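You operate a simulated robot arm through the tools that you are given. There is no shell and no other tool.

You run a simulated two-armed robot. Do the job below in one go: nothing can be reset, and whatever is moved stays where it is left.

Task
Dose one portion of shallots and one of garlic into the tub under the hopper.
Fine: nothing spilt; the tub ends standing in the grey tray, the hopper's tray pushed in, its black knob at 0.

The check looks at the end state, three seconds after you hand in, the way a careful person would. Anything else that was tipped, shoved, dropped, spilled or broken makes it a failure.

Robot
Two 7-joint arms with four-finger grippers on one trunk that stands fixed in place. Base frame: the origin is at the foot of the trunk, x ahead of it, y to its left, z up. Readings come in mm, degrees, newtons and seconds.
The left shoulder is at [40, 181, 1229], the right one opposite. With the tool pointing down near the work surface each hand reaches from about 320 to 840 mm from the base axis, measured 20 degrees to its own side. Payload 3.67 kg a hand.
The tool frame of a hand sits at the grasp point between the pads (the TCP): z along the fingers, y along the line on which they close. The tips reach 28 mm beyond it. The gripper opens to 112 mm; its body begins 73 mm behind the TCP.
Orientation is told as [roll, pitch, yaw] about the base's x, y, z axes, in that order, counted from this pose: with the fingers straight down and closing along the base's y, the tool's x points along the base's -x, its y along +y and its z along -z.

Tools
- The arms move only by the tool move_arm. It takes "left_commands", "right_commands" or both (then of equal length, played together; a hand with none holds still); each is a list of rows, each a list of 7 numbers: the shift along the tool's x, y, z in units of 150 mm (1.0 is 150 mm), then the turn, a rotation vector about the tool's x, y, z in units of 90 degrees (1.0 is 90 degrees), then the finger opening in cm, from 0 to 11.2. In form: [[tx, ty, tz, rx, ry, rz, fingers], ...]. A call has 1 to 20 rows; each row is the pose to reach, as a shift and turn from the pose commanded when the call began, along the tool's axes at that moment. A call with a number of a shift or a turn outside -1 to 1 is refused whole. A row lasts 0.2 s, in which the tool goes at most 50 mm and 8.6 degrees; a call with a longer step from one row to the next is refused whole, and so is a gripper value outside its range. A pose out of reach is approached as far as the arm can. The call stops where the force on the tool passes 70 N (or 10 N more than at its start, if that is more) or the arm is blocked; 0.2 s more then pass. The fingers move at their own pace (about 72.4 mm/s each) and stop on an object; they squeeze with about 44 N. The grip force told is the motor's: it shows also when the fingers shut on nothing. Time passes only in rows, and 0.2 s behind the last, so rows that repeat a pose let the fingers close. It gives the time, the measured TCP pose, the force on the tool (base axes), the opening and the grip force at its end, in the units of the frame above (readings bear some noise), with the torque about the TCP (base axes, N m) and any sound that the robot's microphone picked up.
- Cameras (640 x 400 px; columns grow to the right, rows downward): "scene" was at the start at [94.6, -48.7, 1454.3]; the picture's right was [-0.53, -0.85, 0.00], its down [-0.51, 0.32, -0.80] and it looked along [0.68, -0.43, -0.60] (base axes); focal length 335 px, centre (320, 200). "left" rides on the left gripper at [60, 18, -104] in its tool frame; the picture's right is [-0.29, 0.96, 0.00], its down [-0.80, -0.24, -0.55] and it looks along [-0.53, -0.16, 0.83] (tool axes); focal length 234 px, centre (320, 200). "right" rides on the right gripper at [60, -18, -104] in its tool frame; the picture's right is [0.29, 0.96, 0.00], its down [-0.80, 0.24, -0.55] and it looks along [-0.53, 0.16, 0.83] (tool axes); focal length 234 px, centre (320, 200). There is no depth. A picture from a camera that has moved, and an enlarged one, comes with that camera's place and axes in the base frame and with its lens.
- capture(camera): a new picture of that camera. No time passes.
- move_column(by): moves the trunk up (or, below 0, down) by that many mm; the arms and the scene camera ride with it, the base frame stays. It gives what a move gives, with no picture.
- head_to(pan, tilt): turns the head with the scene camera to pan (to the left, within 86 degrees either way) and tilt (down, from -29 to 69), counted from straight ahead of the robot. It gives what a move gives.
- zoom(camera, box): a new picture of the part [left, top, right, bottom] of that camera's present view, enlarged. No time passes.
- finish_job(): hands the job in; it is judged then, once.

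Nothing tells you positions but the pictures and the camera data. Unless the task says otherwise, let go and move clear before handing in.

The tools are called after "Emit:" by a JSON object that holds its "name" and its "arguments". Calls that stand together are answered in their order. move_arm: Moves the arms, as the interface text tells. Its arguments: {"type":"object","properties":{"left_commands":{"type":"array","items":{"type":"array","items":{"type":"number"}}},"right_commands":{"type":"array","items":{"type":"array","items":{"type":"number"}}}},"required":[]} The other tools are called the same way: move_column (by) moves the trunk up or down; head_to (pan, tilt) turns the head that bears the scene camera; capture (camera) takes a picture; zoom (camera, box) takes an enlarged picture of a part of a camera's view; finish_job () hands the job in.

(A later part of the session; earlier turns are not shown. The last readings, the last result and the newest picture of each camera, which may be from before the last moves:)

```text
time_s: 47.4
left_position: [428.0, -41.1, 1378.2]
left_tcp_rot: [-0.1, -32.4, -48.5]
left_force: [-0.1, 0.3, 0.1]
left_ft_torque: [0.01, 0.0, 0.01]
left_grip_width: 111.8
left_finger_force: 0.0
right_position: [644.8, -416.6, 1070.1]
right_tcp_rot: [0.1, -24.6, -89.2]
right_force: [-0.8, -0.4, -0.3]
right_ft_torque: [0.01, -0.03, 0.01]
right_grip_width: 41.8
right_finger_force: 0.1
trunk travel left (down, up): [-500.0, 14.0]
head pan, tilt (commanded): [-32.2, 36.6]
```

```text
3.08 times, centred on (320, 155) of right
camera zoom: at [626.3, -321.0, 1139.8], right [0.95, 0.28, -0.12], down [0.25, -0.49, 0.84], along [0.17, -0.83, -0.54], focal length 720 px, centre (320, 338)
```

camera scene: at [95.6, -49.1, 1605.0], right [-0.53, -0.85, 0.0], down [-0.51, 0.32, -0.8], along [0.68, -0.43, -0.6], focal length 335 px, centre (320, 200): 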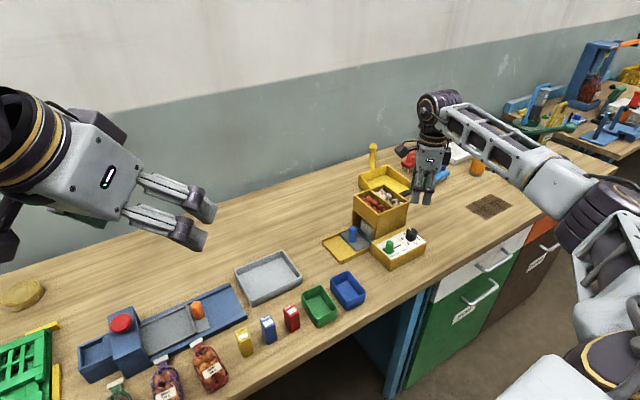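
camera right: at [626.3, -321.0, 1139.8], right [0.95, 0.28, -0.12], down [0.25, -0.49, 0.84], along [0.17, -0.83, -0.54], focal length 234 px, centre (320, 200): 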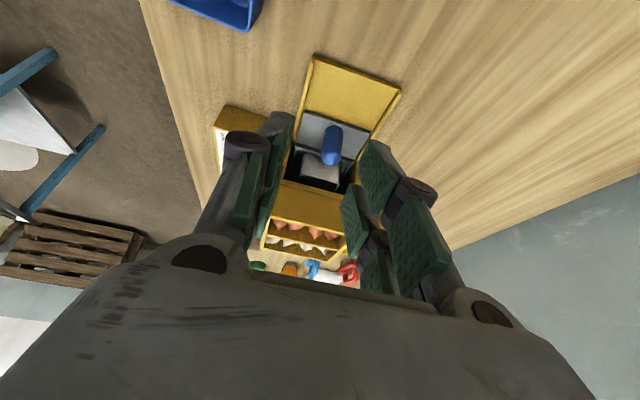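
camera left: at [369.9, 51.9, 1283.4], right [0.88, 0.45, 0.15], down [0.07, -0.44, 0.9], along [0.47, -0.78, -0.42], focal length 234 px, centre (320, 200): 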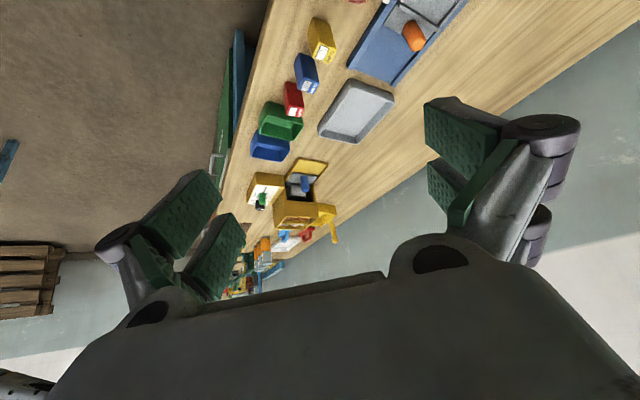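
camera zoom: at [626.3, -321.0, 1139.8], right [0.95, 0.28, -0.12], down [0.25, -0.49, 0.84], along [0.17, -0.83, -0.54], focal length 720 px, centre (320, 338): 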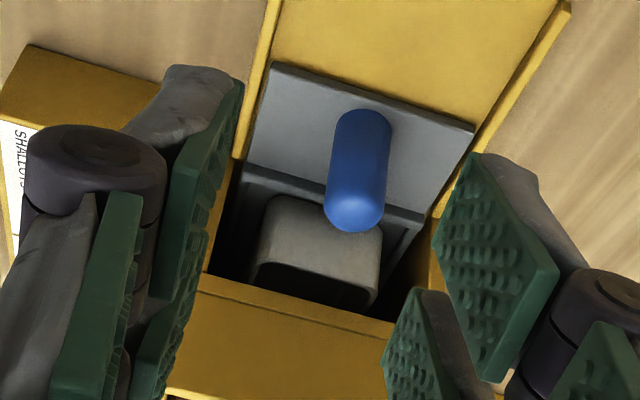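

Emit:
{"name": "zoom", "arguments": {"camera": "right", "box": [290, 145, 345, 200]}}

```text
7.27 times, centred on (318, 172) of right
camera zoom: at [626.3, -321.0, 1139.8], right [0.95, 0.28, -0.12], down [0.25, -0.49, 0.84], along [0.17, -0.83, -0.54], focal length 1703 px, centre (338, 400)
```

zoom: 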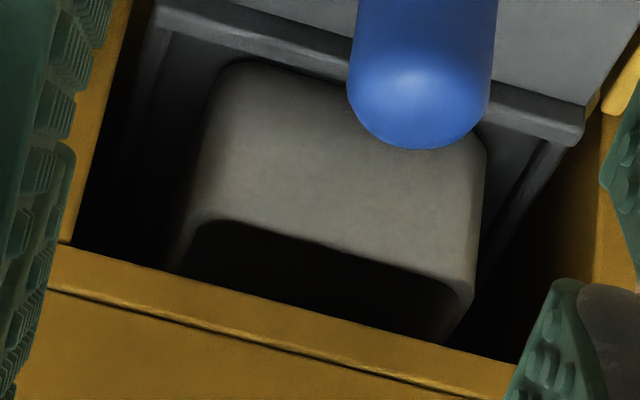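

Emit:
{"name": "zoom", "arguments": {"camera": "scene", "box": [365, 205, 395, 235]}}

Emit:
{"name": "zoom", "arguments": {"camera": "left", "box": [235, 100, 355, 215]}}

```text
13.33 times, centred on (380, 220) of scene
camera zoom: at [95.0, -48.3, 1605.0], right [-0.53, -0.85, 0.0], down [-0.51, 0.32, -0.8], along [0.68, -0.43, -0.6], focal length 4467 px, centre (-480, -67)
```

zoom: 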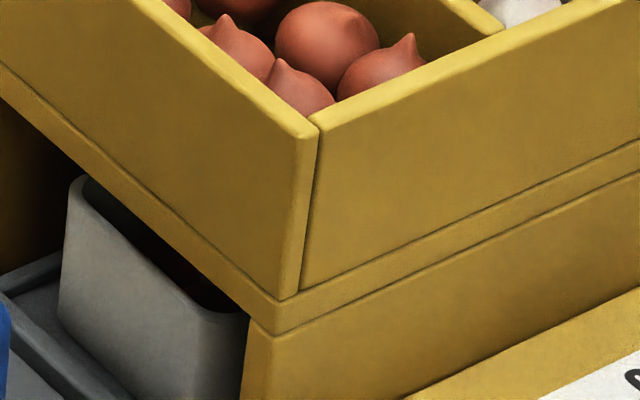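

```text
3.48 times, centred on (295, 158) of left
camera zoom: at [370.6, 51.1, 1434.1], right [0.88, 0.45, 0.15], down [0.07, -0.44, 0.9], along [0.47, -0.78, -0.42], focal length 814 px, centre (407, 348)
```

zoom: 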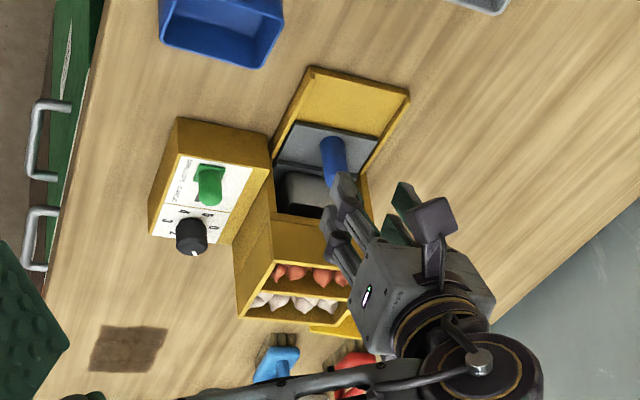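

Emit:
{"name": "zoom", "arguments": {"camera": "right", "box": [250, 200, 410, 290]}}

```text
4.00 times, centred on (330, 245) of right
camera zoom: at [626.3, -321.0, 1139.8], right [0.95, 0.28, -0.12], down [0.25, -0.49, 0.84], along [0.17, -0.83, -0.54], focal length 937 px, centre (280, 20)
```

zoom: 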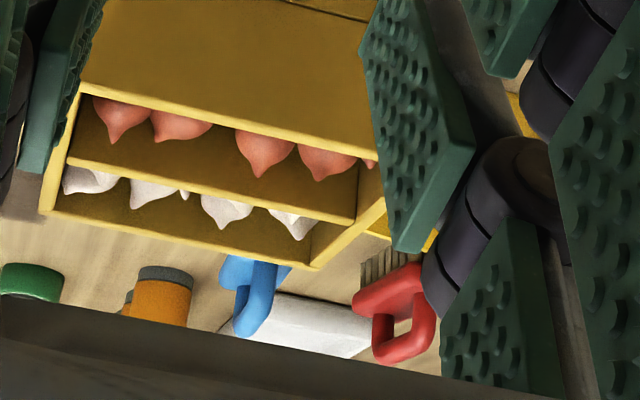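

The hopper heap is only decorative, so the tub itself has to tell me. I have a baseline image with red in the tub; next I'll return the dial to 0 (same hand pose, reversed) and compare again.

Emit:
{"name": "move_arm", "arguments": {"right_commands": [[0, 0, 0, 0, 0.09, 0, 4.2], [0, 0, 0, 0, 0.18, 0, 4.2], [0, 0, 0, 0, 0.27, 0, 4.2]]}}

Emit:
{"name": "move_arm", "arguments": {"right_commands": [[-0.16, -0.1, -0.08, 0, 0, 0.08, 4.2], [-0.32, -0.2, -0.16, 0, 0, 0.16, 4.2], [-0.48, -0.3, -0.245, 0, 0, 0.24, 4.2], [-0.646, -0.411, -0.327, 0, 0, 0.32, 4.2]]}}

Emit:
{"name": "move_arm", "arguments": {"right_commands": [[-0.08, 0.03, 0, 0, 0, 0.09, 4.2], [-0.16, 0.06, 0, 0, 0, 0.18, 4.2], [-0.24, 0.09, 0, 0, 0, 0.27, 4.2], [-0.32, 0.12, 0, 0, 0, 0.36, 4.2], [-0.4, 0.15, 0.02, 0, 0, 0.45, 4.2], [-0.48, 0.18, 0.04, 0, 0, 0.54, 4.2], [-0.56, 0.21, 0.06, 0, 0, 0.63, 4.2], [-0.64, 0.24, 0.08, 0, 0, 0.72, 4.2], [-0.72, 0.27, 0.1, 0, 0, 0.81, 4.2], [-0.81, 0.3, 0.11, 0, 0, 0.9, 4.2], [-0.9, 0.323, 0.11, 0, 0, 0.99, 4.2]]}}

Emit:
{"name": "zoom", "arguments": {"camera": "right", "box": [270, 60, 370, 150]}}

```text
time_s: 48.1
left_position: [427.4, -41.3, 1377.7]
left_tcp_rot: [0.0, -32.4, -48.4]
left_force: [0.3, 0.3, -0.2]
left_ft_torque: [-0.01, -0.01, -0.01]
left_grip_width: 111.9
left_finger_force: 0.2
right_position: [645.1, -418.5, 1068.8]
right_tcp_rot: [0.0, 0.1, -89.1]
right_force: [0.1, 0.8, 0.1]
right_ft_torque: [-0.03, 0.01, 0.01]
right_grip_width: 42.1
right_finger_force: 0.0
trunk travel left (down, up): [-500.0, 14.0]
head pan, tilt (commanded): [-32.2, 36.6]
```

```text
time_s: 49.1
left_position: [425.2, -42.8, 1378.7]
left_tcp_rot: [0.1, -32.4, -48.6]
left_force: [1.3, -0.8, -1.2]
left_ft_torque: [-0.02, -0.04, 0.0]
left_grip_width: 111.9
left_finger_force: 0.1
right_position: [584.4, -516.4, 1119.4]
right_tcp_rot: [0.1, -0.1, -118.0]
right_force: [0.5, -1.0, 0.3]
right_ft_torque: [0.0, -0.01, -0.02]
right_grip_width: 41.8
right_finger_force: 0.1
trunk travel left (down, up): [-500.0, 14.0]
head pan, tilt (commanded): [-32.2, 36.6]
```

```text
time_s: 51.5
left_position: [426.9, -41.9, 1378.7]
left_tcp_rot: [-0.1, -32.3, -48.6]
left_force: [-0.1, 0.4, -0.2]
left_ft_torque: [-0.04, 0.03, -0.02]
left_grip_width: 112.1
left_finger_force: 0.1
right_position: [564.7, -658.2, 1102.7]
right_tcp_rot: [0.1, 0.2, 152.9]
right_force: [0.3, 0.7, 0.2]
right_ft_torque: [-0.01, 0.02, -0.01]
right_grip_width: 41.9
right_finger_force: 0.0
trunk travel left (down, up): [-500.0, 14.0]
head pan, tilt (commanded): [-32.2, 36.6]
```

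```text
4.44 times, centred on (320, 105) of right
camera zoom: at [625.8, -669.7, 1206.8], right [-0.18, -0.98, 0.0], down [-0.82, 0.15, 0.55], along [-0.54, 0.1, -0.83], focal length 1041 px, centre (320, 622)
```

zoom: 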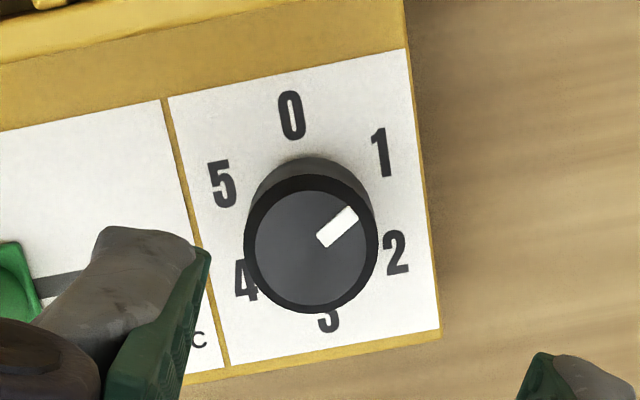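

The hand is about 2 mm off in y; I'll correct that and descend onto the knob in two stages.

Emit:
{"name": "move_arm", "arguments": {"right_commands": [[-0.004, -0.014, 0.25, 0, 0, 0, 4.2], [-0.004, -0.014, 0.5, 0, 0, 0, 4.2], [-0.004, -0.014, 0.68, 0, 0, 0, 4.2]]}}

Emit:
{"name": "zoom", "arguments": {"camera": "right", "box": [220, 50, 420, 250]}}

```text
time_s: 52.4
left_position: [428.1, -42.0, 1378.8]
left_tcp_rot: [0.0, -32.4, -48.6]
left_force: [0.3, 0.5, 0.2]
left_ft_torque: [0.0, 0.01, 0.01]
left_grip_width: 111.9
left_finger_force: 0.0
right_position: [563.7, -655.6, 999.7]
right_tcp_rot: [0.2, 0.1, 152.9]
right_force: [-1.2, 0.1, -0.4]
right_ft_torque: [0.01, 0.01, 0.0]
right_grip_width: 41.9
right_finger_force: 0.0
trunk travel left (down, up): [-500.0, 14.0]
head pan, tilt (commanded): [-32.2, 36.6]
```

```text
2.00 times, centred on (320, 150) of right
camera zoom: at [626.6, -667.3, 1104.7], right [-0.18, -0.98, 0.0], down [-0.82, 0.15, 0.55], along [-0.55, 0.1, -0.83], focal length 468 px, centre (320, 300)
```

zoom: 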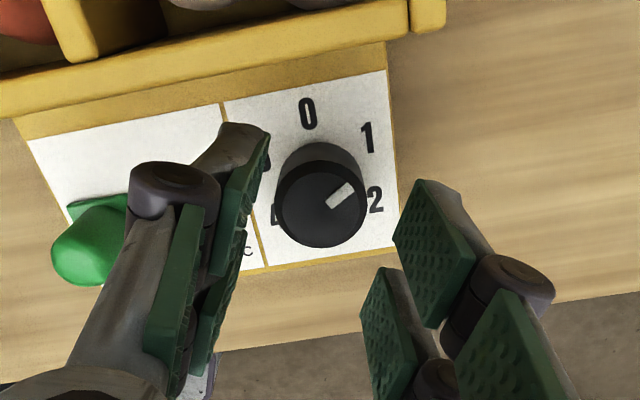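

Emit:
{"name": "move_arm", "arguments": {"right_commands": [[0, 0, 0.1, 0, 0, 0, 4.2], [0, 0, 0.2, 0, 0, 0, 4.2], [0, 0, 0.28, 0, 0, 0, 4.2], [0, 0, 0.28, 0, 0, 0, 3.4], [0, 0, 0.28, 0, 0, 0, 2.4], [0, 0, 0.28, 0, 0, 0, 2.4]]}}

Emit:
{"name": "zoom", "arguments": {"camera": "right", "box": [220, 50, 420, 250]}}

```text
time_s: 53.8
left_position: [426.7, -43.0, 1378.1]
left_tcp_rot: [0.0, -32.4, -48.5]
left_force: [0.7, -1.0, -0.3]
left_ft_torque: [-0.02, 0.0, 0.05]
left_grip_width: 112.0
left_finger_force: 0.1
right_position: [564.9, -657.4, 958.0]
right_tcp_rot: [0.1, 0.1, 153.0]
right_force: [-0.6, -0.6, -2.0]
right_ft_torque: [-0.21, -0.3, -0.03]
right_grip_width: 29.8
right_finger_force: 45.4
trunk travel left (down, up): [-500.0, 14.0]
head pan, tilt (commanded): [-32.2, 36.6]
```

```text
2.00 times, centred on (320, 150) of right
camera zoom: at [626.8, -667.7, 1063.3], right [-0.18, -0.98, 0.0], down [-0.82, 0.15, 0.55], along [-0.54, 0.1, -0.83], focal length 468 px, centre (320, 300)
```

zoom: 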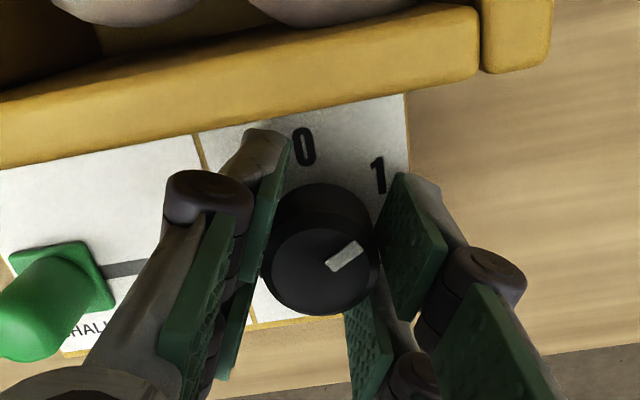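

Emit:
{"name": "move_arm", "arguments": {"right_commands": [[0, 0, 0, 0, 0, -0.083, 2.4], [0, 0, 0, 0, 0, -0.167, 2.4], [0, 0, 0, 0, 0, -0.25, 2.4], [0, 0, 0, 0, 0, -0.333, 2.4], [0, 0, 0, 0, 0, -0.417, 2.4], [0, 0, 0, 0, 0, -0.5, 2.4], [0, 0, 0, 0, 0, -0.583, 2.4], [0, 0, 0, 0, 0, -0.666, 2.4], [0, 0, 0, 0, 0, -0.666, 2.4]]}}

Emit:
{"name": "zoom", "arguments": {"camera": "right", "box": [220, 50, 420, 250]}}

Emit:
{"name": "zoom", "arguments": {"camera": "scene", "box": [365, 205, 395, 235]}}

```text
time_s: 55.8
left_position: [427.4, -41.7, 1379.3]
left_tcp_rot: [0.0, -32.4, -48.6]
left_force: [1.1, 0.7, 0.1]
left_ft_torque: [-0.05, -0.03, 0.03]
left_grip_width: 111.8
left_finger_force: 0.1
right_position: [565.1, -656.7, 958.4]
right_tcp_rot: [0.1, 0.0, -146.9]
right_force: [0.7, -3.8, 1.1]
right_ft_torque: [0.25, -0.33, 0.02]
right_grip_width: 29.5
right_finger_force: 44.8
trunk travel left (down, up): [-500.0, 14.0]
head pan, tilt (commanded): [-32.2, 36.6]
```

```text
2.00 times, centred on (320, 150) of right
camera zoom: at [605.7, -609.0, 1063.2], right [0.76, -0.65, 0.0], down [-0.54, -0.63, 0.56], along [-0.36, -0.42, -0.83], focal length 468 px, centre (320, 300)
```

zoom: 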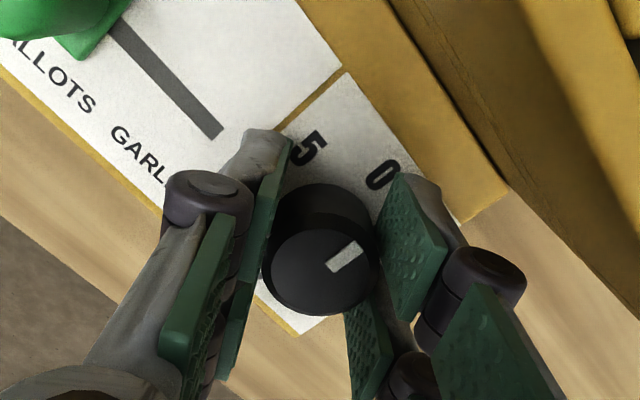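

```text
13.33 times, centred on (380, 220) of scene
camera zoom: at [94.6, -49.2, 1605.1], right [-0.53, -0.85, 0.0], down [-0.51, 0.32, -0.8], along [0.68, -0.43, -0.6], focal length 4467 px, centre (-480, -67)
```

zoom: 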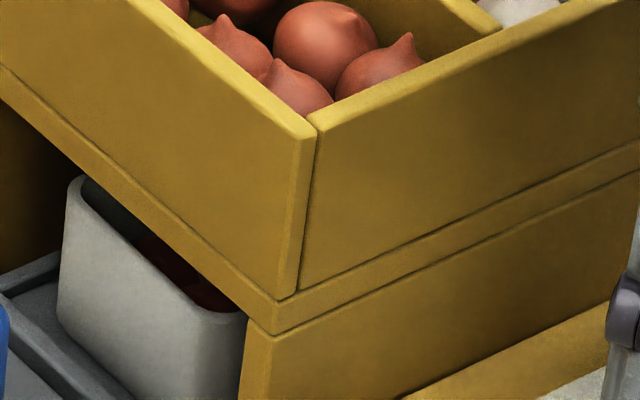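

The dial is back at 0 and the red level in the tub looks unchanged. I'll release, rise, and go back to the slider at yaw −90.

Emit:
{"name": "move_arm", "arguments": {"right_commands": [[0, 0, 0, 0, 0, 0, 4.2], [0, 0, 0, 0, 0, 0, 4.2], [0, 0, -0.2, 0, 0, 0, 4.2], [0, 0, -0.45, 0, 0, 0, 4.2], [0, 0, -0.7, 0, 0, 0, 4.2]]}}

Emit:
{"name": "zoom", "arguments": {"camera": "right", "box": [270, 50, 370, 150]}}

Emit:
{"name": "move_arm", "arguments": {"right_commands": [[0.045, -0.076, 0, 0, 0, -0.09, 4.2], [0.09, -0.153, 0, 0, 0, -0.18, 4.2], [0.135, -0.23, 0, 0, 0, -0.27, 4.2], [0.18, -0.306, 0, 0, 0, -0.36, 4.2], [0.225, -0.382, 0, 0, 0, -0.45, 4.2], [0.27, -0.459, 0, 0, 0, -0.54, 4.2], [0.315, -0.535, 0, 0, 0, -0.632, 4.2]]}}

Emit:
{"name": "zoom", "arguments": {"camera": "right", "box": [220, 70, 420, 250]}}

```text
time_s: 57.0
left_position: [426.8, -40.8, 1378.6]
left_tcp_rot: [-0.1, -32.5, -48.6]
left_force: [-0.4, 0.8, -0.4]
left_ft_torque: [0.0, -0.01, -0.01]
left_grip_width: 112.1
left_finger_force: 0.1
right_position: [565.5, -655.0, 1064.4]
right_tcp_rot: [0.2, -0.1, -147.2]
right_force: [0.5, 0.2, -0.4]
right_ft_torque: [-0.02, 0.02, 0.0]
right_grip_width: 42.1
right_finger_force: 0.1
trunk travel left (down, up): [-500.0, 14.0]
head pan, tilt (commanded): [-32.2, 36.6]
```

```text
4.00 times, centred on (320, 100) of right
camera zoom: at [605.6, -607.8, 1168.4], right [0.76, -0.65, 0.0], down [-0.54, -0.63, 0.56], along [-0.36, -0.42, -0.83], focal length 937 px, centre (320, 600)
```

zoom: 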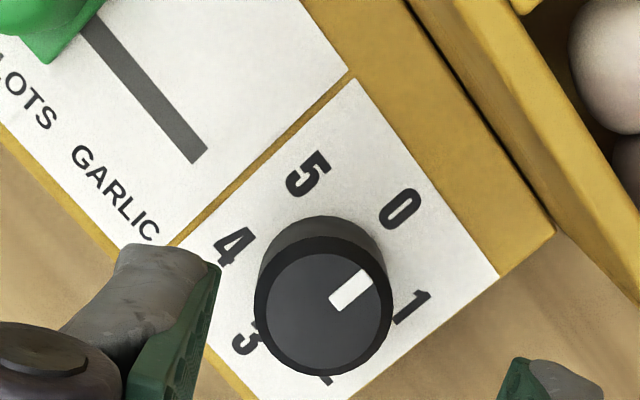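

```text
time_s: 58.5
left_position: [426.4, -40.9, 1378.4]
left_tcp_rot: [0.0, -32.4, -48.5]
left_force: [0.3, 0.2, 0.5]
left_ft_torque: [0.02, -0.01, 0.0]
left_grip_width: 112.1
left_finger_force: 0.0
right_position: [561.6, -561.9, 1063.7]
right_tcp_rot: [0.0, -0.2, -90.1]
right_force: [0.7, 0.8, -0.3]
right_ft_torque: [0.01, -0.01, 0.03]
right_grip_width: 42.0
right_finger_force: 0.1
trunk travel left (down, up): [-500.0, 14.0]
head pan, tilt (commanded): [-32.2, 36.6]
```

```text
2.22 times, centred on (320, 160) of right
camera zoom: at [543.9, -502.8, 1167.7], right [0.96, 0.29, 0.0], down [0.24, -0.8, 0.56], along [0.16, -0.53, -0.83], focal length 520 px, centre (320, 289)
```

zoom: 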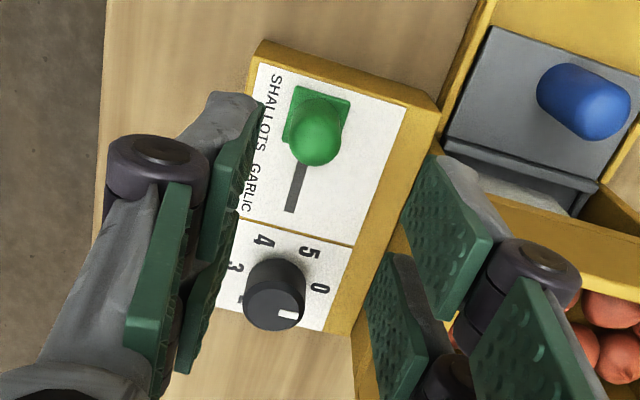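

Emit:
{"name": "zoom", "arguments": {"camera": "right", "box": [280, 165, 340, 225]}}

Emit:
{"name": "zoom", "arguments": {"camera": "scene", "box": [395, 215, 425, 245]}}

```text
6.67 times, centred on (310, 195) of right
camera zoom: at [543.9, -502.8, 1167.7], right [0.96, 0.29, 0.0], down [0.24, -0.8, 0.56], along [0.16, -0.53, -0.83], focal length 1561 px, centre (387, 233)
```

zoom: 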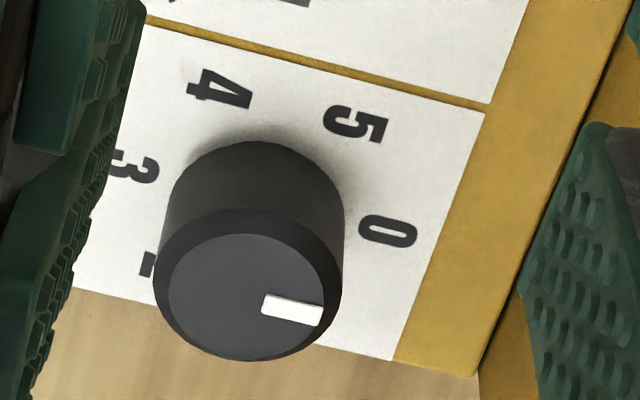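

```text
13.33 times, centred on (410, 230) of scene
camera zoom: at [94.8, -48.4, 1605.0], right [-0.53, -0.85, 0.0], down [-0.51, 0.32, -0.8], along [0.68, -0.43, -0.6], focal length 4467 px, centre (-880, -200)
```

zoom: 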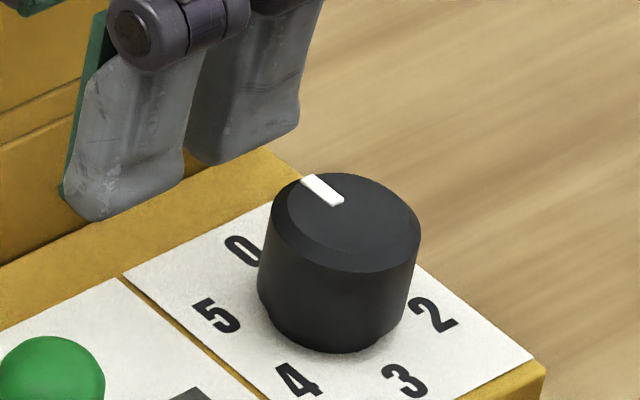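

The dial reads 0 to within about 2–3° (I'll fine-trim at the end). Now I'll descend on the green slider as before.

Emit:
{"name": "move_arm", "arguments": {"right_commands": [[-0.015, -0.004, 0.25, 0, 0, 0, 4.0], [-0.015, -0.004, 0.5, 0, 0, 0, 4.0], [-0.015, -0.004, 0.6, 0, 0, 0, 4.0], [-0.015, -0.004, 0.695, 0, 0, 0, 4.0]]}}

Emit:
{"name": "zoom", "arguments": {"camera": "right", "box": [220, 70, 420, 250]}}

Emit:
{"name": "zoom", "arguments": {"camera": "scene", "box": [350, 180, 440, 270]}}

```text
time_s: 59.5
left_position: [427.4, -42.2, 1378.9]
left_tcp_rot: [0.0, -32.4, -48.5]
left_force: [0.0, 0.4, 0.1]
left_ft_torque: [-0.01, -0.01, 0.01]
left_grip_width: 112.0
left_finger_force: 0.1
right_position: [561.0, -565.2, 957.8]
right_tcp_rot: [0.1, -0.2, -90.2]
right_force: [0.3, -0.8, 0.1]
right_ft_torque: [-0.01, -0.01, 0.02]
right_grip_width: 40.0
right_finger_force: 0.0
trunk travel left (down, up): [-500.0, 14.0]
head pan, tilt (commanded): [-32.2, 36.6]
```

```text
2.22 times, centred on (320, 160) of right
camera zoom: at [542.8, -505.6, 1062.7], right [0.96, 0.29, 0.0], down [0.24, -0.8, 0.56], along [0.16, -0.53, -0.83], focal length 520 px, centre (320, 289)
```

zoom: 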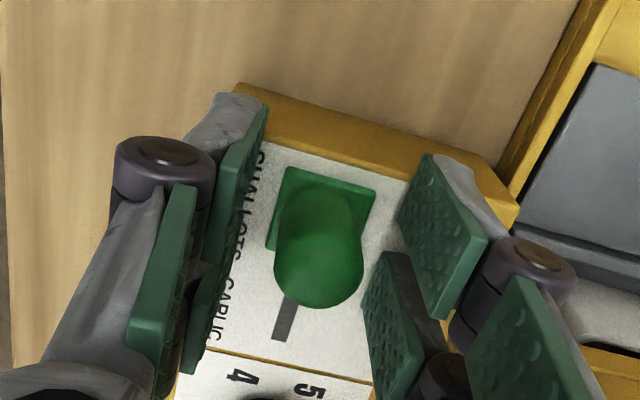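

```text
4.44 times, centred on (395, 225) of scene
camera zoom: at [95.0, -49.1, 1605.0], right [-0.53, -0.85, 0.0], down [-0.51, 0.32, -0.8], along [0.68, -0.43, -0.6], focal length 1489 px, centre (-13, 89)
```

zoom: 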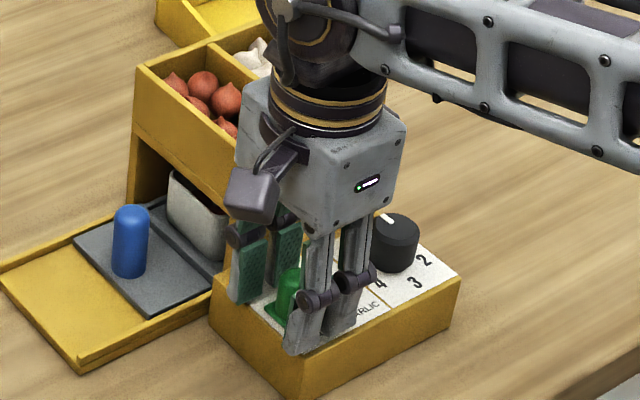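

Closing on the slider and moving it back towards GARLIC.

Emit:
{"name": "move_arm", "arguments": {"right_commands": [[0, 0, 0, 0, 0, 0, 2.4], [0, 0, 0, 0, 0, 0, 1.0], [0, 0, 0, 0, 0, 0, 1.0], [-0.05, 0, 0, 0, 0, 0, 1.0], [-0.1, 0, 0, 0, 0, 0, 1.0], [-0.15, 0, 0, 0, 0, 0, 1.0], [-0.2, 0, 0, 0, 0, 0, 1.0], [-0.24, 0, 0, 0, 0, 0, 1.0]]}}

Emit:
{"name": "move_arm", "arguments": {"right_commands": [[-0.013, 0, 0, 0, 0, 0, 1.0], [-0.013, 0, 0, 0, 0, 0, 1.0]]}}

Emit:
{"name": "zoom", "arguments": {"camera": "scene", "box": [350, 180, 440, 270]}}

```text
time_s: 61.4
left_position: [428.9, -41.8, 1377.5]
left_tcp_rot: [0.0, -32.4, -48.5]
left_force: [-0.5, 0.3, 0.4]
left_ft_torque: [-0.02, 0.01, -0.03]
left_grip_width: 112.0
left_finger_force: 0.0
right_position: [561.8, -602.4, 959.3]
right_tcp_rot: [0.0, -0.1, -90.2]
right_force: [6.5, -0.9, -0.2]
right_ft_torque: [0.21, -0.14, 0.0]
right_grip_width: 20.7
right_finger_force: 45.0
trunk travel left (down, up): [-500.0, 14.0]
head pan, tilt (commanded): [-32.2, 36.6]
```

```text
time_s: 62.0
left_position: [427.6, -41.3, 1378.9]
left_tcp_rot: [0.0, -32.3, -48.6]
left_force: [0.0, 0.4, -0.4]
left_ft_torque: [0.04, 0.01, -0.05]
left_grip_width: 111.9
left_finger_force: 0.2
right_position: [563.2, -603.7, 959.1]
right_tcp_rot: [0.0, -0.2, -90.2]
right_force: [7.3, -0.7, 0.1]
right_ft_torque: [0.16, -0.19, 0.05]
right_grip_width: 20.7
right_finger_force: 44.9
trunk travel left (down, up): [-500.0, 14.0]
head pan, tilt (commanded): [-32.2, 36.6]
```

```text
4.44 times, centred on (395, 225) of scene
camera zoom: at [95.7, -49.0, 1605.0], right [-0.53, -0.85, 0.0], down [-0.51, 0.32, -0.8], along [0.68, -0.43, -0.6], focal length 1489 px, centre (-13, 89)
```

zoom: 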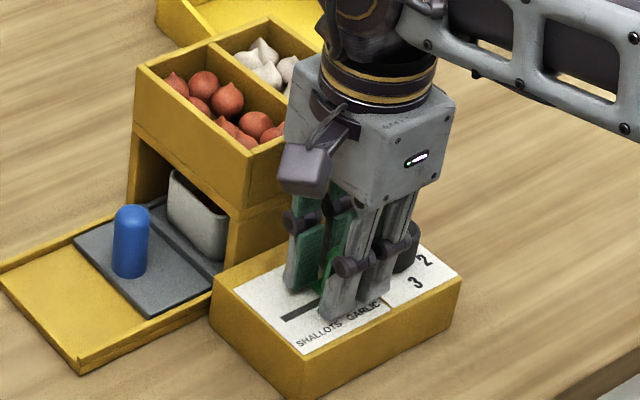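

Emit:
{"name": "move_arm", "arguments": {"right_commands": [[-0.013, 0, 0, 0, 0, 0, 1.0], [-0.013, 0, 0, 0, 0, 0, 1.0]]}}

Emit:
{"name": "move_arm", "arguments": {"right_commands": [[-0.01, 0, 0, 0, 0, 0, 1.0], [-0.01, 0, 0, 0, 0, 0, 1.0]]}}

```text
time_s: 62.5
left_position: [428.4, -41.4, 1378.2]
left_tcp_rot: [-0.1, -32.4, -48.6]
left_force: [0.8, 0.1, 0.2]
left_ft_torque: [0.02, 0.03, -0.02]
left_grip_width: 112.0
left_finger_force: 0.1
right_position: [561.6, -605.5, 958.7]
right_tcp_rot: [0.1, -0.1, -90.2]
right_force: [6.7, 0.6, -1.0]
right_ft_torque: [-0.13, -0.14, 0.0]
right_grip_width: 20.5
right_finger_force: 44.8
trunk travel left (down, up): [-500.0, 14.0]
head pan, tilt (commanded): [-32.2, 36.6]
```

```text
time_s: 63.1
left_position: [428.5, -41.3, 1377.5]
left_tcp_rot: [-0.1, -32.4, -48.5]
left_force: [0.6, -0.2, -0.3]
left_ft_torque: [0.01, 0.0, -0.01]
left_grip_width: 112.0
left_finger_force: 0.1
right_position: [561.4, -606.4, 958.4]
right_tcp_rot: [0.0, -0.2, -90.2]
right_force: [4.7, 5.8, -1.3]
right_ft_torque: [-0.06, -0.14, 0.03]
right_grip_width: 20.8
right_finger_force: 45.4
trunk travel left (down, up): [-500.0, 14.0]
head pan, tilt (commanded): [-32.2, 36.6]
```

The garlic end stop is reached (+5.8 N). Release, rise and check.

Emit:
{"name": "move_arm", "arguments": {"right_commands": [[0.01, 0, 0, 0, 0, 0, 4.0], [0.01, 0, 0, 0, 0, 0, 4.0], [0.01, 0, -0.2, 0, 0, 0, 4.0], [0.01, 0, -0.45, 0, 0, 0, 4.0], [0.01, 0, -0.7, 0, 0, 0, 4.0], [0.01, 0, -0.96, 0, 0, 0, 4.0]]}}

Emit:
{"name": "zoom", "arguments": {"camera": "scene", "box": [350, 180, 440, 270]}}

Emit:
{"name": "zoom", "arguments": {"camera": "scene", "box": [365, 205, 395, 235]}}

Emit:
{"name": "zoom", "arguments": {"camera": "right", "box": [270, 70, 370, 200]}}

```text
time_s: 64.5
left_position: [426.8, -41.7, 1379.3]
left_tcp_rot: [0.0, -32.4, -48.4]
left_force: [0.1, 0.7, -0.1]
left_ft_torque: [-0.05, -0.02, -0.02]
left_grip_width: 112.1
left_finger_force: 0.0
right_position: [558.6, -605.1, 1102.7]
right_tcp_rot: [0.0, -0.2, -90.2]
right_force: [0.4, 0.1, 0.6]
right_ft_torque: [-0.04, -0.03, -0.02]
right_grip_width: 40.1
right_finger_force: 0.1
trunk travel left (down, up): [-500.0, 14.0]
head pan, tilt (commanded): [-32.2, 36.6]
```

```text
4.44 times, centred on (395, 225) of scene
camera zoom: at [94.1, -48.1, 1605.1], right [-0.53, -0.85, 0.0], down [-0.5, 0.32, -0.8], along [0.68, -0.43, -0.6], focal length 1489 px, centre (-13, 89)
```

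zoom: 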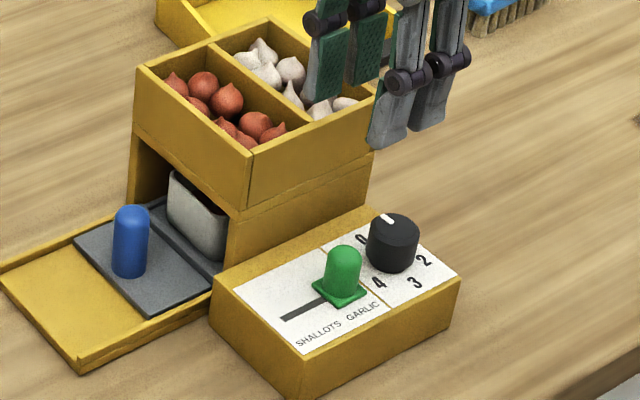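

```text
13.33 times, centred on (380, 220) of scene
camera zoom: at [94.1, -48.1, 1605.1], right [-0.53, -0.85, 0.0], down [-0.5, 0.32, -0.8], along [0.68, -0.43, -0.6], focal length 4467 px, centre (-480, -67)
```

zoom: 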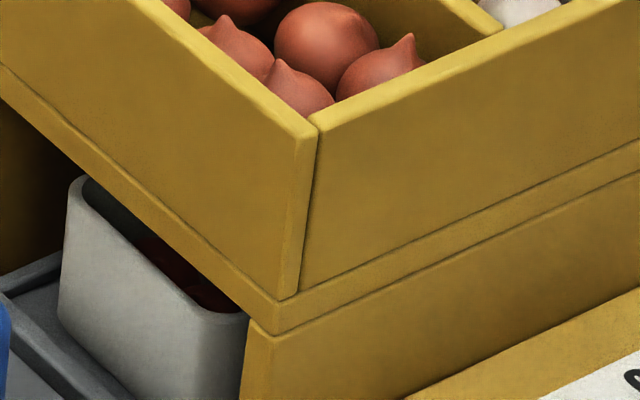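

```text
3.08 times, centred on (320, 135) of right
camera zoom: at [542.3, -544.9, 1208.2], right [0.96, 0.28, 0.0], down [0.24, -0.8, 0.56], along [0.16, -0.53, -0.83], focal length 720 px, centre (320, 400)
```

zoom: 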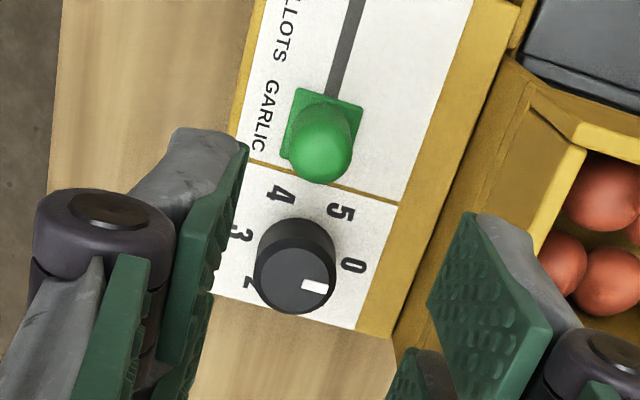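

The slider is at GARLIC and the tub still shows only red. For the second turn, the slider is close to the knob, so I'll grip the knob with just one finger pair: hand centre offset 15 mm away from slider and hopper, start yaw −128°.

Emit:
{"name": "move_arm", "arguments": {"right_commands": [[-0.084, -0.006, 0, 0, 0, 0.084, 4.0], [-0.168, -0.012, 0, 0, 0, 0.168, 4.0], [-0.252, -0.018, 0, 0, 0, 0.252, 4.0], [-0.336, -0.024, 0, 0, 0, 0.336, 4.0], [-0.421, -0.0285, 0, 0, 0, 0.42, 4.0]]}}

Emit:
{"name": "zoom", "arguments": {"camera": "right", "box": [270, 40, 370, 150]}}

```text
time_s: 65.8
left_position: [426.8, -42.1, 1379.5]
left_tcp_rot: [-0.1, -32.4, -48.5]
left_force: [0.2, 0.3, 0.0]
left_ft_torque: [0.0, -0.01, -0.02]
left_grip_width: 112.4
left_finger_force: 0.0
right_position: [555.9, -667.2, 1103.4]
right_tcp_rot: [0.1, -0.1, -128.1]
right_force: [0.1, -0.1, -0.1]
right_ft_torque: [0.03, 0.01, 0.02]
right_grip_width: 39.7
right_finger_force: 0.1
trunk travel left (down, up): [-500.0, 14.0]
head pan, tilt (commanded): [-32.2, 36.6]
```

```text
3.64 times, centred on (320, 95) of right
camera zoom: at [578.7, -609.7, 1207.7], right [0.93, -0.36, 0.0], down [-0.3, -0.77, 0.56], along [-0.2, -0.52, -0.83], focal length 852 px, centre (320, 582)
```

zoom: 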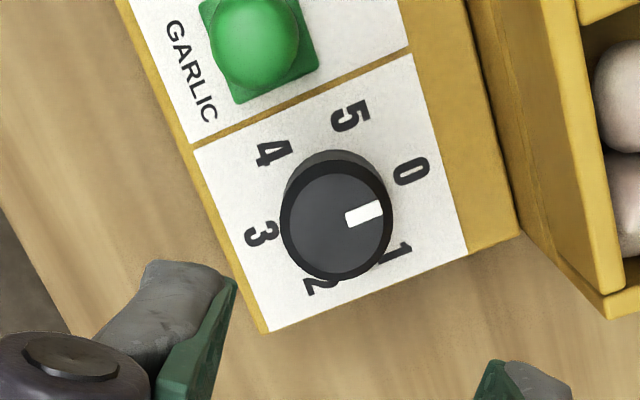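

The knob sits exactly at tool (15.5, 0), i.e. under one finger pair, and the slider clears the fingers by ~12 mm. Descending in two stages.

Emit:
{"name": "move_arm", "arguments": {"right_commands": [[0, 0, 0.25, 0, 0, 0, 4.0], [0, 0, 0.5, 0, 0, 0, 4.0], [0, 0, 0.69, 0, 0, 0, 4.0]]}}

Emit:
{"name": "zoom", "arguments": {"camera": "right", "box": [220, 20, 420, 220]}}

Emit:
{"name": "zoom", "arguments": {"camera": "scene", "box": [360, 170, 450, 260]}}

```text
time_s: 66.5
left_position: [427.3, -41.5, 1378.3]
left_tcp_rot: [0.0, -32.4, -48.5]
left_force: [-0.2, -0.3, 0.4]
left_ft_torque: [-0.03, -0.03, -0.02]
left_grip_width: 111.6
left_finger_force: 0.1
right_position: [555.6, -669.5, 1000.4]
right_tcp_rot: [0.2, -0.1, -128.1]
right_force: [0.4, 0.7, -0.2]
right_ft_torque: [0.01, 0.02, 0.02]
right_grip_width: 39.8
right_finger_force: 0.0
trunk travel left (down, up): [-500.0, 14.0]
head pan, tilt (commanded): [-32.2, 36.6]
```

```text
2.00 times, centred on (320, 120) of right
camera zoom: at [578.7, -610.7, 1104.0], right [0.93, -0.36, 0.0], down [-0.3, -0.77, 0.56], along [-0.2, -0.52, -0.83], focal length 468 px, centre (320, 360)
```

zoom: 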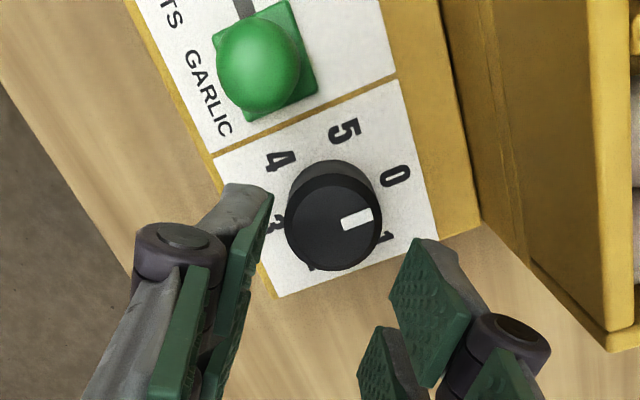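

```text
4.44 times, centred on (405, 215) of scene
camera zoom: at [94.9, -48.8, 1605.0], right [-0.53, -0.85, 0.0], down [-0.51, 0.32, -0.8], along [0.68, -0.43, -0.6], focal length 1489 px, centre (-58, 133)
```

zoom: 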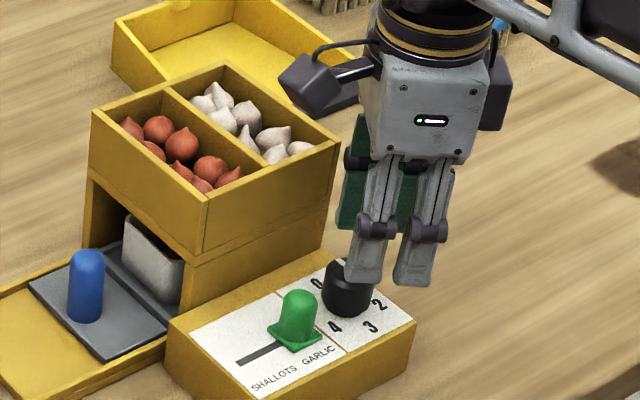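

Emit:
{"name": "move_arm", "arguments": {"right_commands": [[0, 0, 0.1, 0, 0, 0, 4.0], [0, 0, 0.2, 0, 0, 0, 4.0], [0, 0, 0.28, 0, 0, 0, 4.0]]}}

Emit:
{"name": "zoom", "arguments": {"camera": "right", "box": [220, 20, 420, 220]}}

Emit:
{"name": "zoom", "arguments": {"camera": "scene", "box": [370, 190, 440, 260]}}

```text
time_s: 67.3
left_position: [427.7, -41.7, 1380.2]
left_tcp_rot: [0.0, -32.4, -48.6]
left_force: [0.5, -1.4, 0.5]
left_ft_torque: [0.0, -0.01, 0.0]
left_grip_width: 111.9
left_finger_force: 0.1
right_position: [555.8, -668.5, 957.0]
right_tcp_rot: [0.1, -0.1, -128.0]
right_force: [0.9, -0.3, -0.2]
right_ft_torque: [-0.03, 0.01, 0.02]
right_grip_width: 39.7
right_finger_force: 0.1
trunk travel left (down, up): [-500.0, 14.0]
head pan, tilt (commanded): [-32.2, 36.6]
```

```text
2.00 times, centred on (320, 120) of right
camera zoom: at [578.5, -610.1, 1062.2], right [0.93, -0.36, 0.0], down [-0.3, -0.77, 0.56], along [-0.2, -0.52, -0.83], focal length 468 px, centre (320, 360)
```

zoom: 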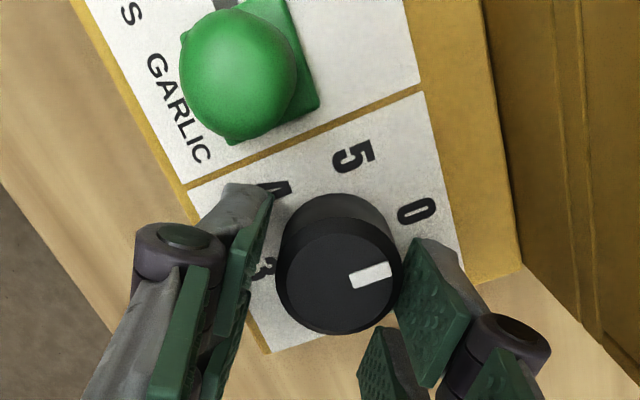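

```text
5.71 times, centred on (405, 225) of scene
camera zoom: at [94.8, -48.8, 1605.0], right [-0.53, -0.85, 0.0], down [-0.51, 0.32, -0.8], along [0.68, -0.43, -0.6], focal length 1915 px, centre (-166, 57)
```

zoom: 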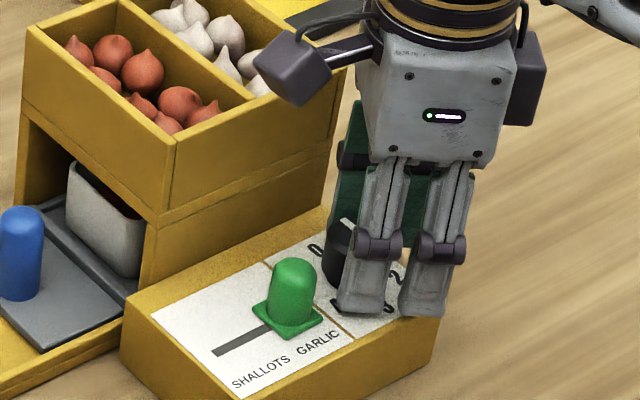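

Centred. Closing on the knob.

Emit:
{"name": "move_arm", "arguments": {"right_commands": [[0, 0, 0, 0, 0, 0, 3.4], [0, 0, 0, 0, 0, 0, 2.6], [0, 0, 0, 0, 0, 0, 2.6]]}}

Emit:
{"name": "zoom", "arguments": {"camera": "right", "box": [220, 20, 420, 220]}}

```text
time_s: 68.2
left_position: [428.4, -42.0, 1378.4]
left_tcp_rot: [-0.1, -32.4, -48.5]
left_force: [0.4, 0.2, 0.1]
left_ft_torque: [0.0, 0.02, 0.0]
left_grip_width: 112.2
left_finger_force: 0.1
right_position: [554.6, -668.9, 959.0]
right_tcp_rot: [0.2, -0.1, -128.0]
right_force: [0.5, -0.5, -1.7]
right_ft_torque: [-0.1, -0.01, 0.01]
right_grip_width: 31.6
right_finger_force: 44.9
trunk travel left (down, up): [-500.0, 14.0]
head pan, tilt (commanded): [-32.2, 36.6]
```

```text
2.00 times, centred on (320, 120) of right
camera zoom: at [578.8, -610.3, 1062.5], right [0.93, -0.36, 0.0], down [-0.3, -0.77, 0.56], along [-0.2, -0.52, -0.83], focal length 468 px, centre (320, 360)
```

zoom: 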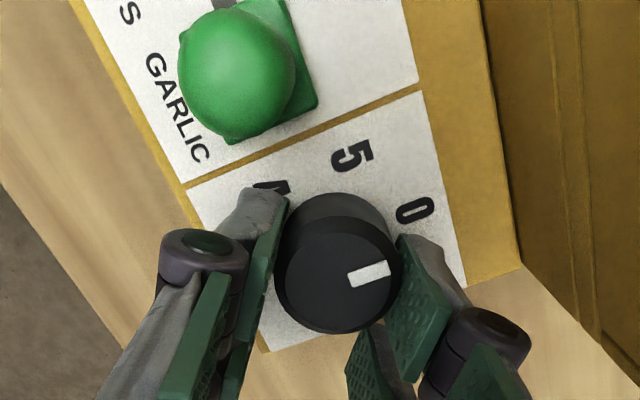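

Gripped at 31.6 mm (knob diameter). Turning about the knob axis, first 30°.

Emit:
{"name": "move_arm", "arguments": {"right_commands": [[0.00133, -0.01355, 0, 0, 0, 0.0833, 2.6], [0.00441, -0.0268, 0, 0, 0, 0.1667, 2.6], [0.00919, -0.03955, 0, 0, 0, 0.25, 2.6], [0.0156, -0.05155, 0, 0, 0, 0.3333, 2.6]]}}

Emit:
{"name": "zoom", "arguments": {"camera": "right", "box": [220, 20, 420, 220]}}

Emit:
{"name": "zoom", "arguments": {"camera": "scene", "box": [370, 190, 440, 260]}}

```text
time_s: 69.2
left_position: [427.4, -41.2, 1378.6]
left_tcp_rot: [0.0, -32.3, -48.5]
left_force: [0.8, 0.0, 1.0]
left_ft_torque: [0.03, 0.02, 0.02]
left_grip_width: 112.0
left_finger_force: 0.0
right_position: [551.4, -663.4, 958.8]
right_tcp_rot: [0.2, -0.1, -158.1]
right_force: [-0.9, -1.3, 1.9]
right_ft_torque: [-0.43, 0.93, -0.05]
right_grip_width: 31.3
right_finger_force: 44.1
trunk travel left (down, up): [-500.0, 14.0]
head pan, tilt (commanded): [-32.2, 36.6]
```

```text
2.00 times, centred on (320, 120) of right
camera zoom: at [600.3, -623.2, 1062.5], right [0.62, -0.78, 0.0], down [-0.65, -0.52, 0.56], along [-0.43, -0.35, -0.83], focal length 468 px, centre (320, 360)
```

zoom: 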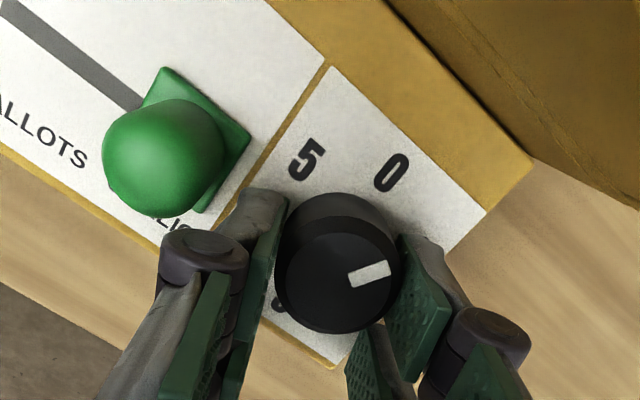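

```text
5.71 times, centred on (405, 225) of scene
camera zoom: at [94.6, -48.7, 1605.1], right [-0.53, -0.85, 0.0], down [-0.51, 0.32, -0.8], along [0.68, -0.43, -0.6], focal length 1915 px, centre (-166, 57)
```

zoom: 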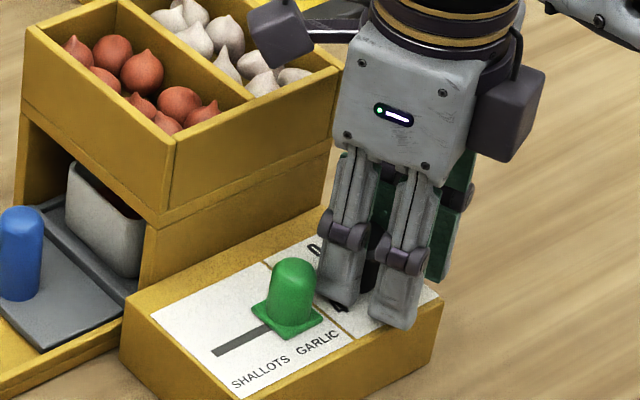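

The knob follows and the slider has ~6 mm clearance. Turning the remaining 30°.

Emit:
{"name": "move_arm", "arguments": {"right_commands": [[0.00133, -0.01355, 0, 0, 0, 0.0833, 2.6], [0.00441, -0.0268, 0, 0, 0, 0.1667, 2.6], [0.00919, -0.03955, 0, 0, 0, 0.25, 2.6], [0.0156, -0.05155, 0, 0, 0, 0.3333, 2.6], [0.0156, -0.05155, 0, 0, 0, 0.3333, 2.6]]}}

Emit:
{"name": "zoom", "arguments": {"camera": "right", "box": [220, 20, 420, 220]}}

Emit:
{"name": "zoom", "arguments": {"camera": "scene", "box": [365, 205, 395, 235]}}

Emit:
{"name": "zoom", "arguments": {"camera": "scene", "box": [370, 190, 440, 260]}}

```text
time_s: 70.3
left_position: [428.1, -42.0, 1378.6]
left_tcp_rot: [-0.1, -32.4, -48.4]
left_force: [-0.1, -0.5, 1.5]
left_ft_torque: [0.03, 0.02, 0.01]
left_grip_width: 112.1
left_finger_force: 0.0
right_position: [550.0, -653.3, 958.8]
right_tcp_rot: [0.0, 0.0, 171.9]
right_force: [-0.4, -5.9, 3.0]
right_ft_torque: [-0.25, 0.44, -0.05]
right_grip_width: 31.5
right_finger_force: 44.9
trunk travel left (down, up): [-500.0, 14.0]
head pan, tilt (commanded): [-32.2, 36.6]
```

```text
2.00 times, centred on (320, 120) of right
camera zoom: at [612.2, -645.1, 1062.6], right [0.15, -0.99, 0.0], down [-0.82, -0.12, 0.55], along [-0.55, -0.09, -0.83], focal length 468 px, centre (320, 360)
```

zoom: 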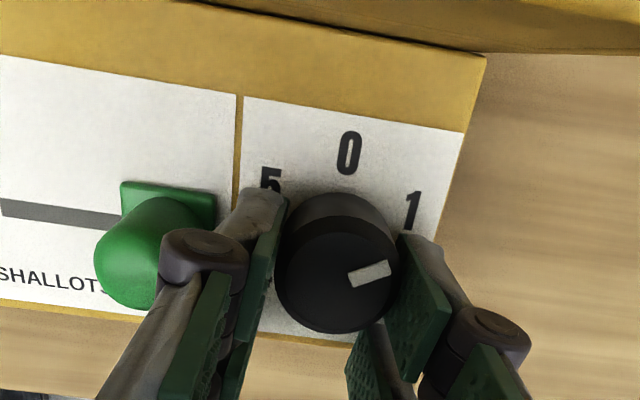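

```text
13.33 times, centred on (380, 220) of scene
camera zoom: at [94.4, -49.2, 1605.0], right [-0.53, -0.85, 0.0], down [-0.51, 0.32, -0.8], along [0.68, -0.43, -0.6], focal length 4467 px, centre (-480, -67)
```

zoom: 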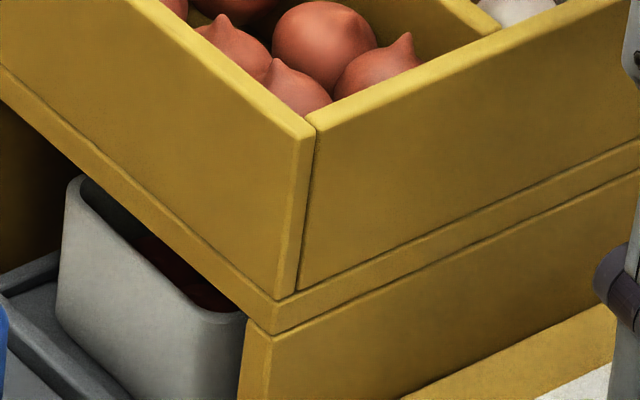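

```text
5.71 times, centred on (405, 225) of scene
camera zoom: at [94.4, -49.2, 1605.0], right [-0.53, -0.85, 0.0], down [-0.51, 0.32, -0.8], along [0.68, -0.43, -0.6], focal length 1915 px, centre (-166, 57)
```

zoom: 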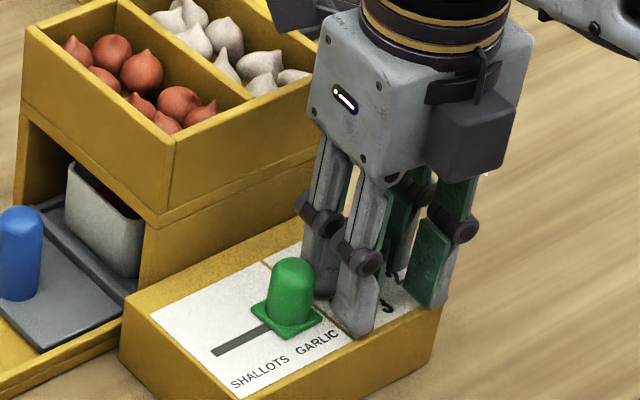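

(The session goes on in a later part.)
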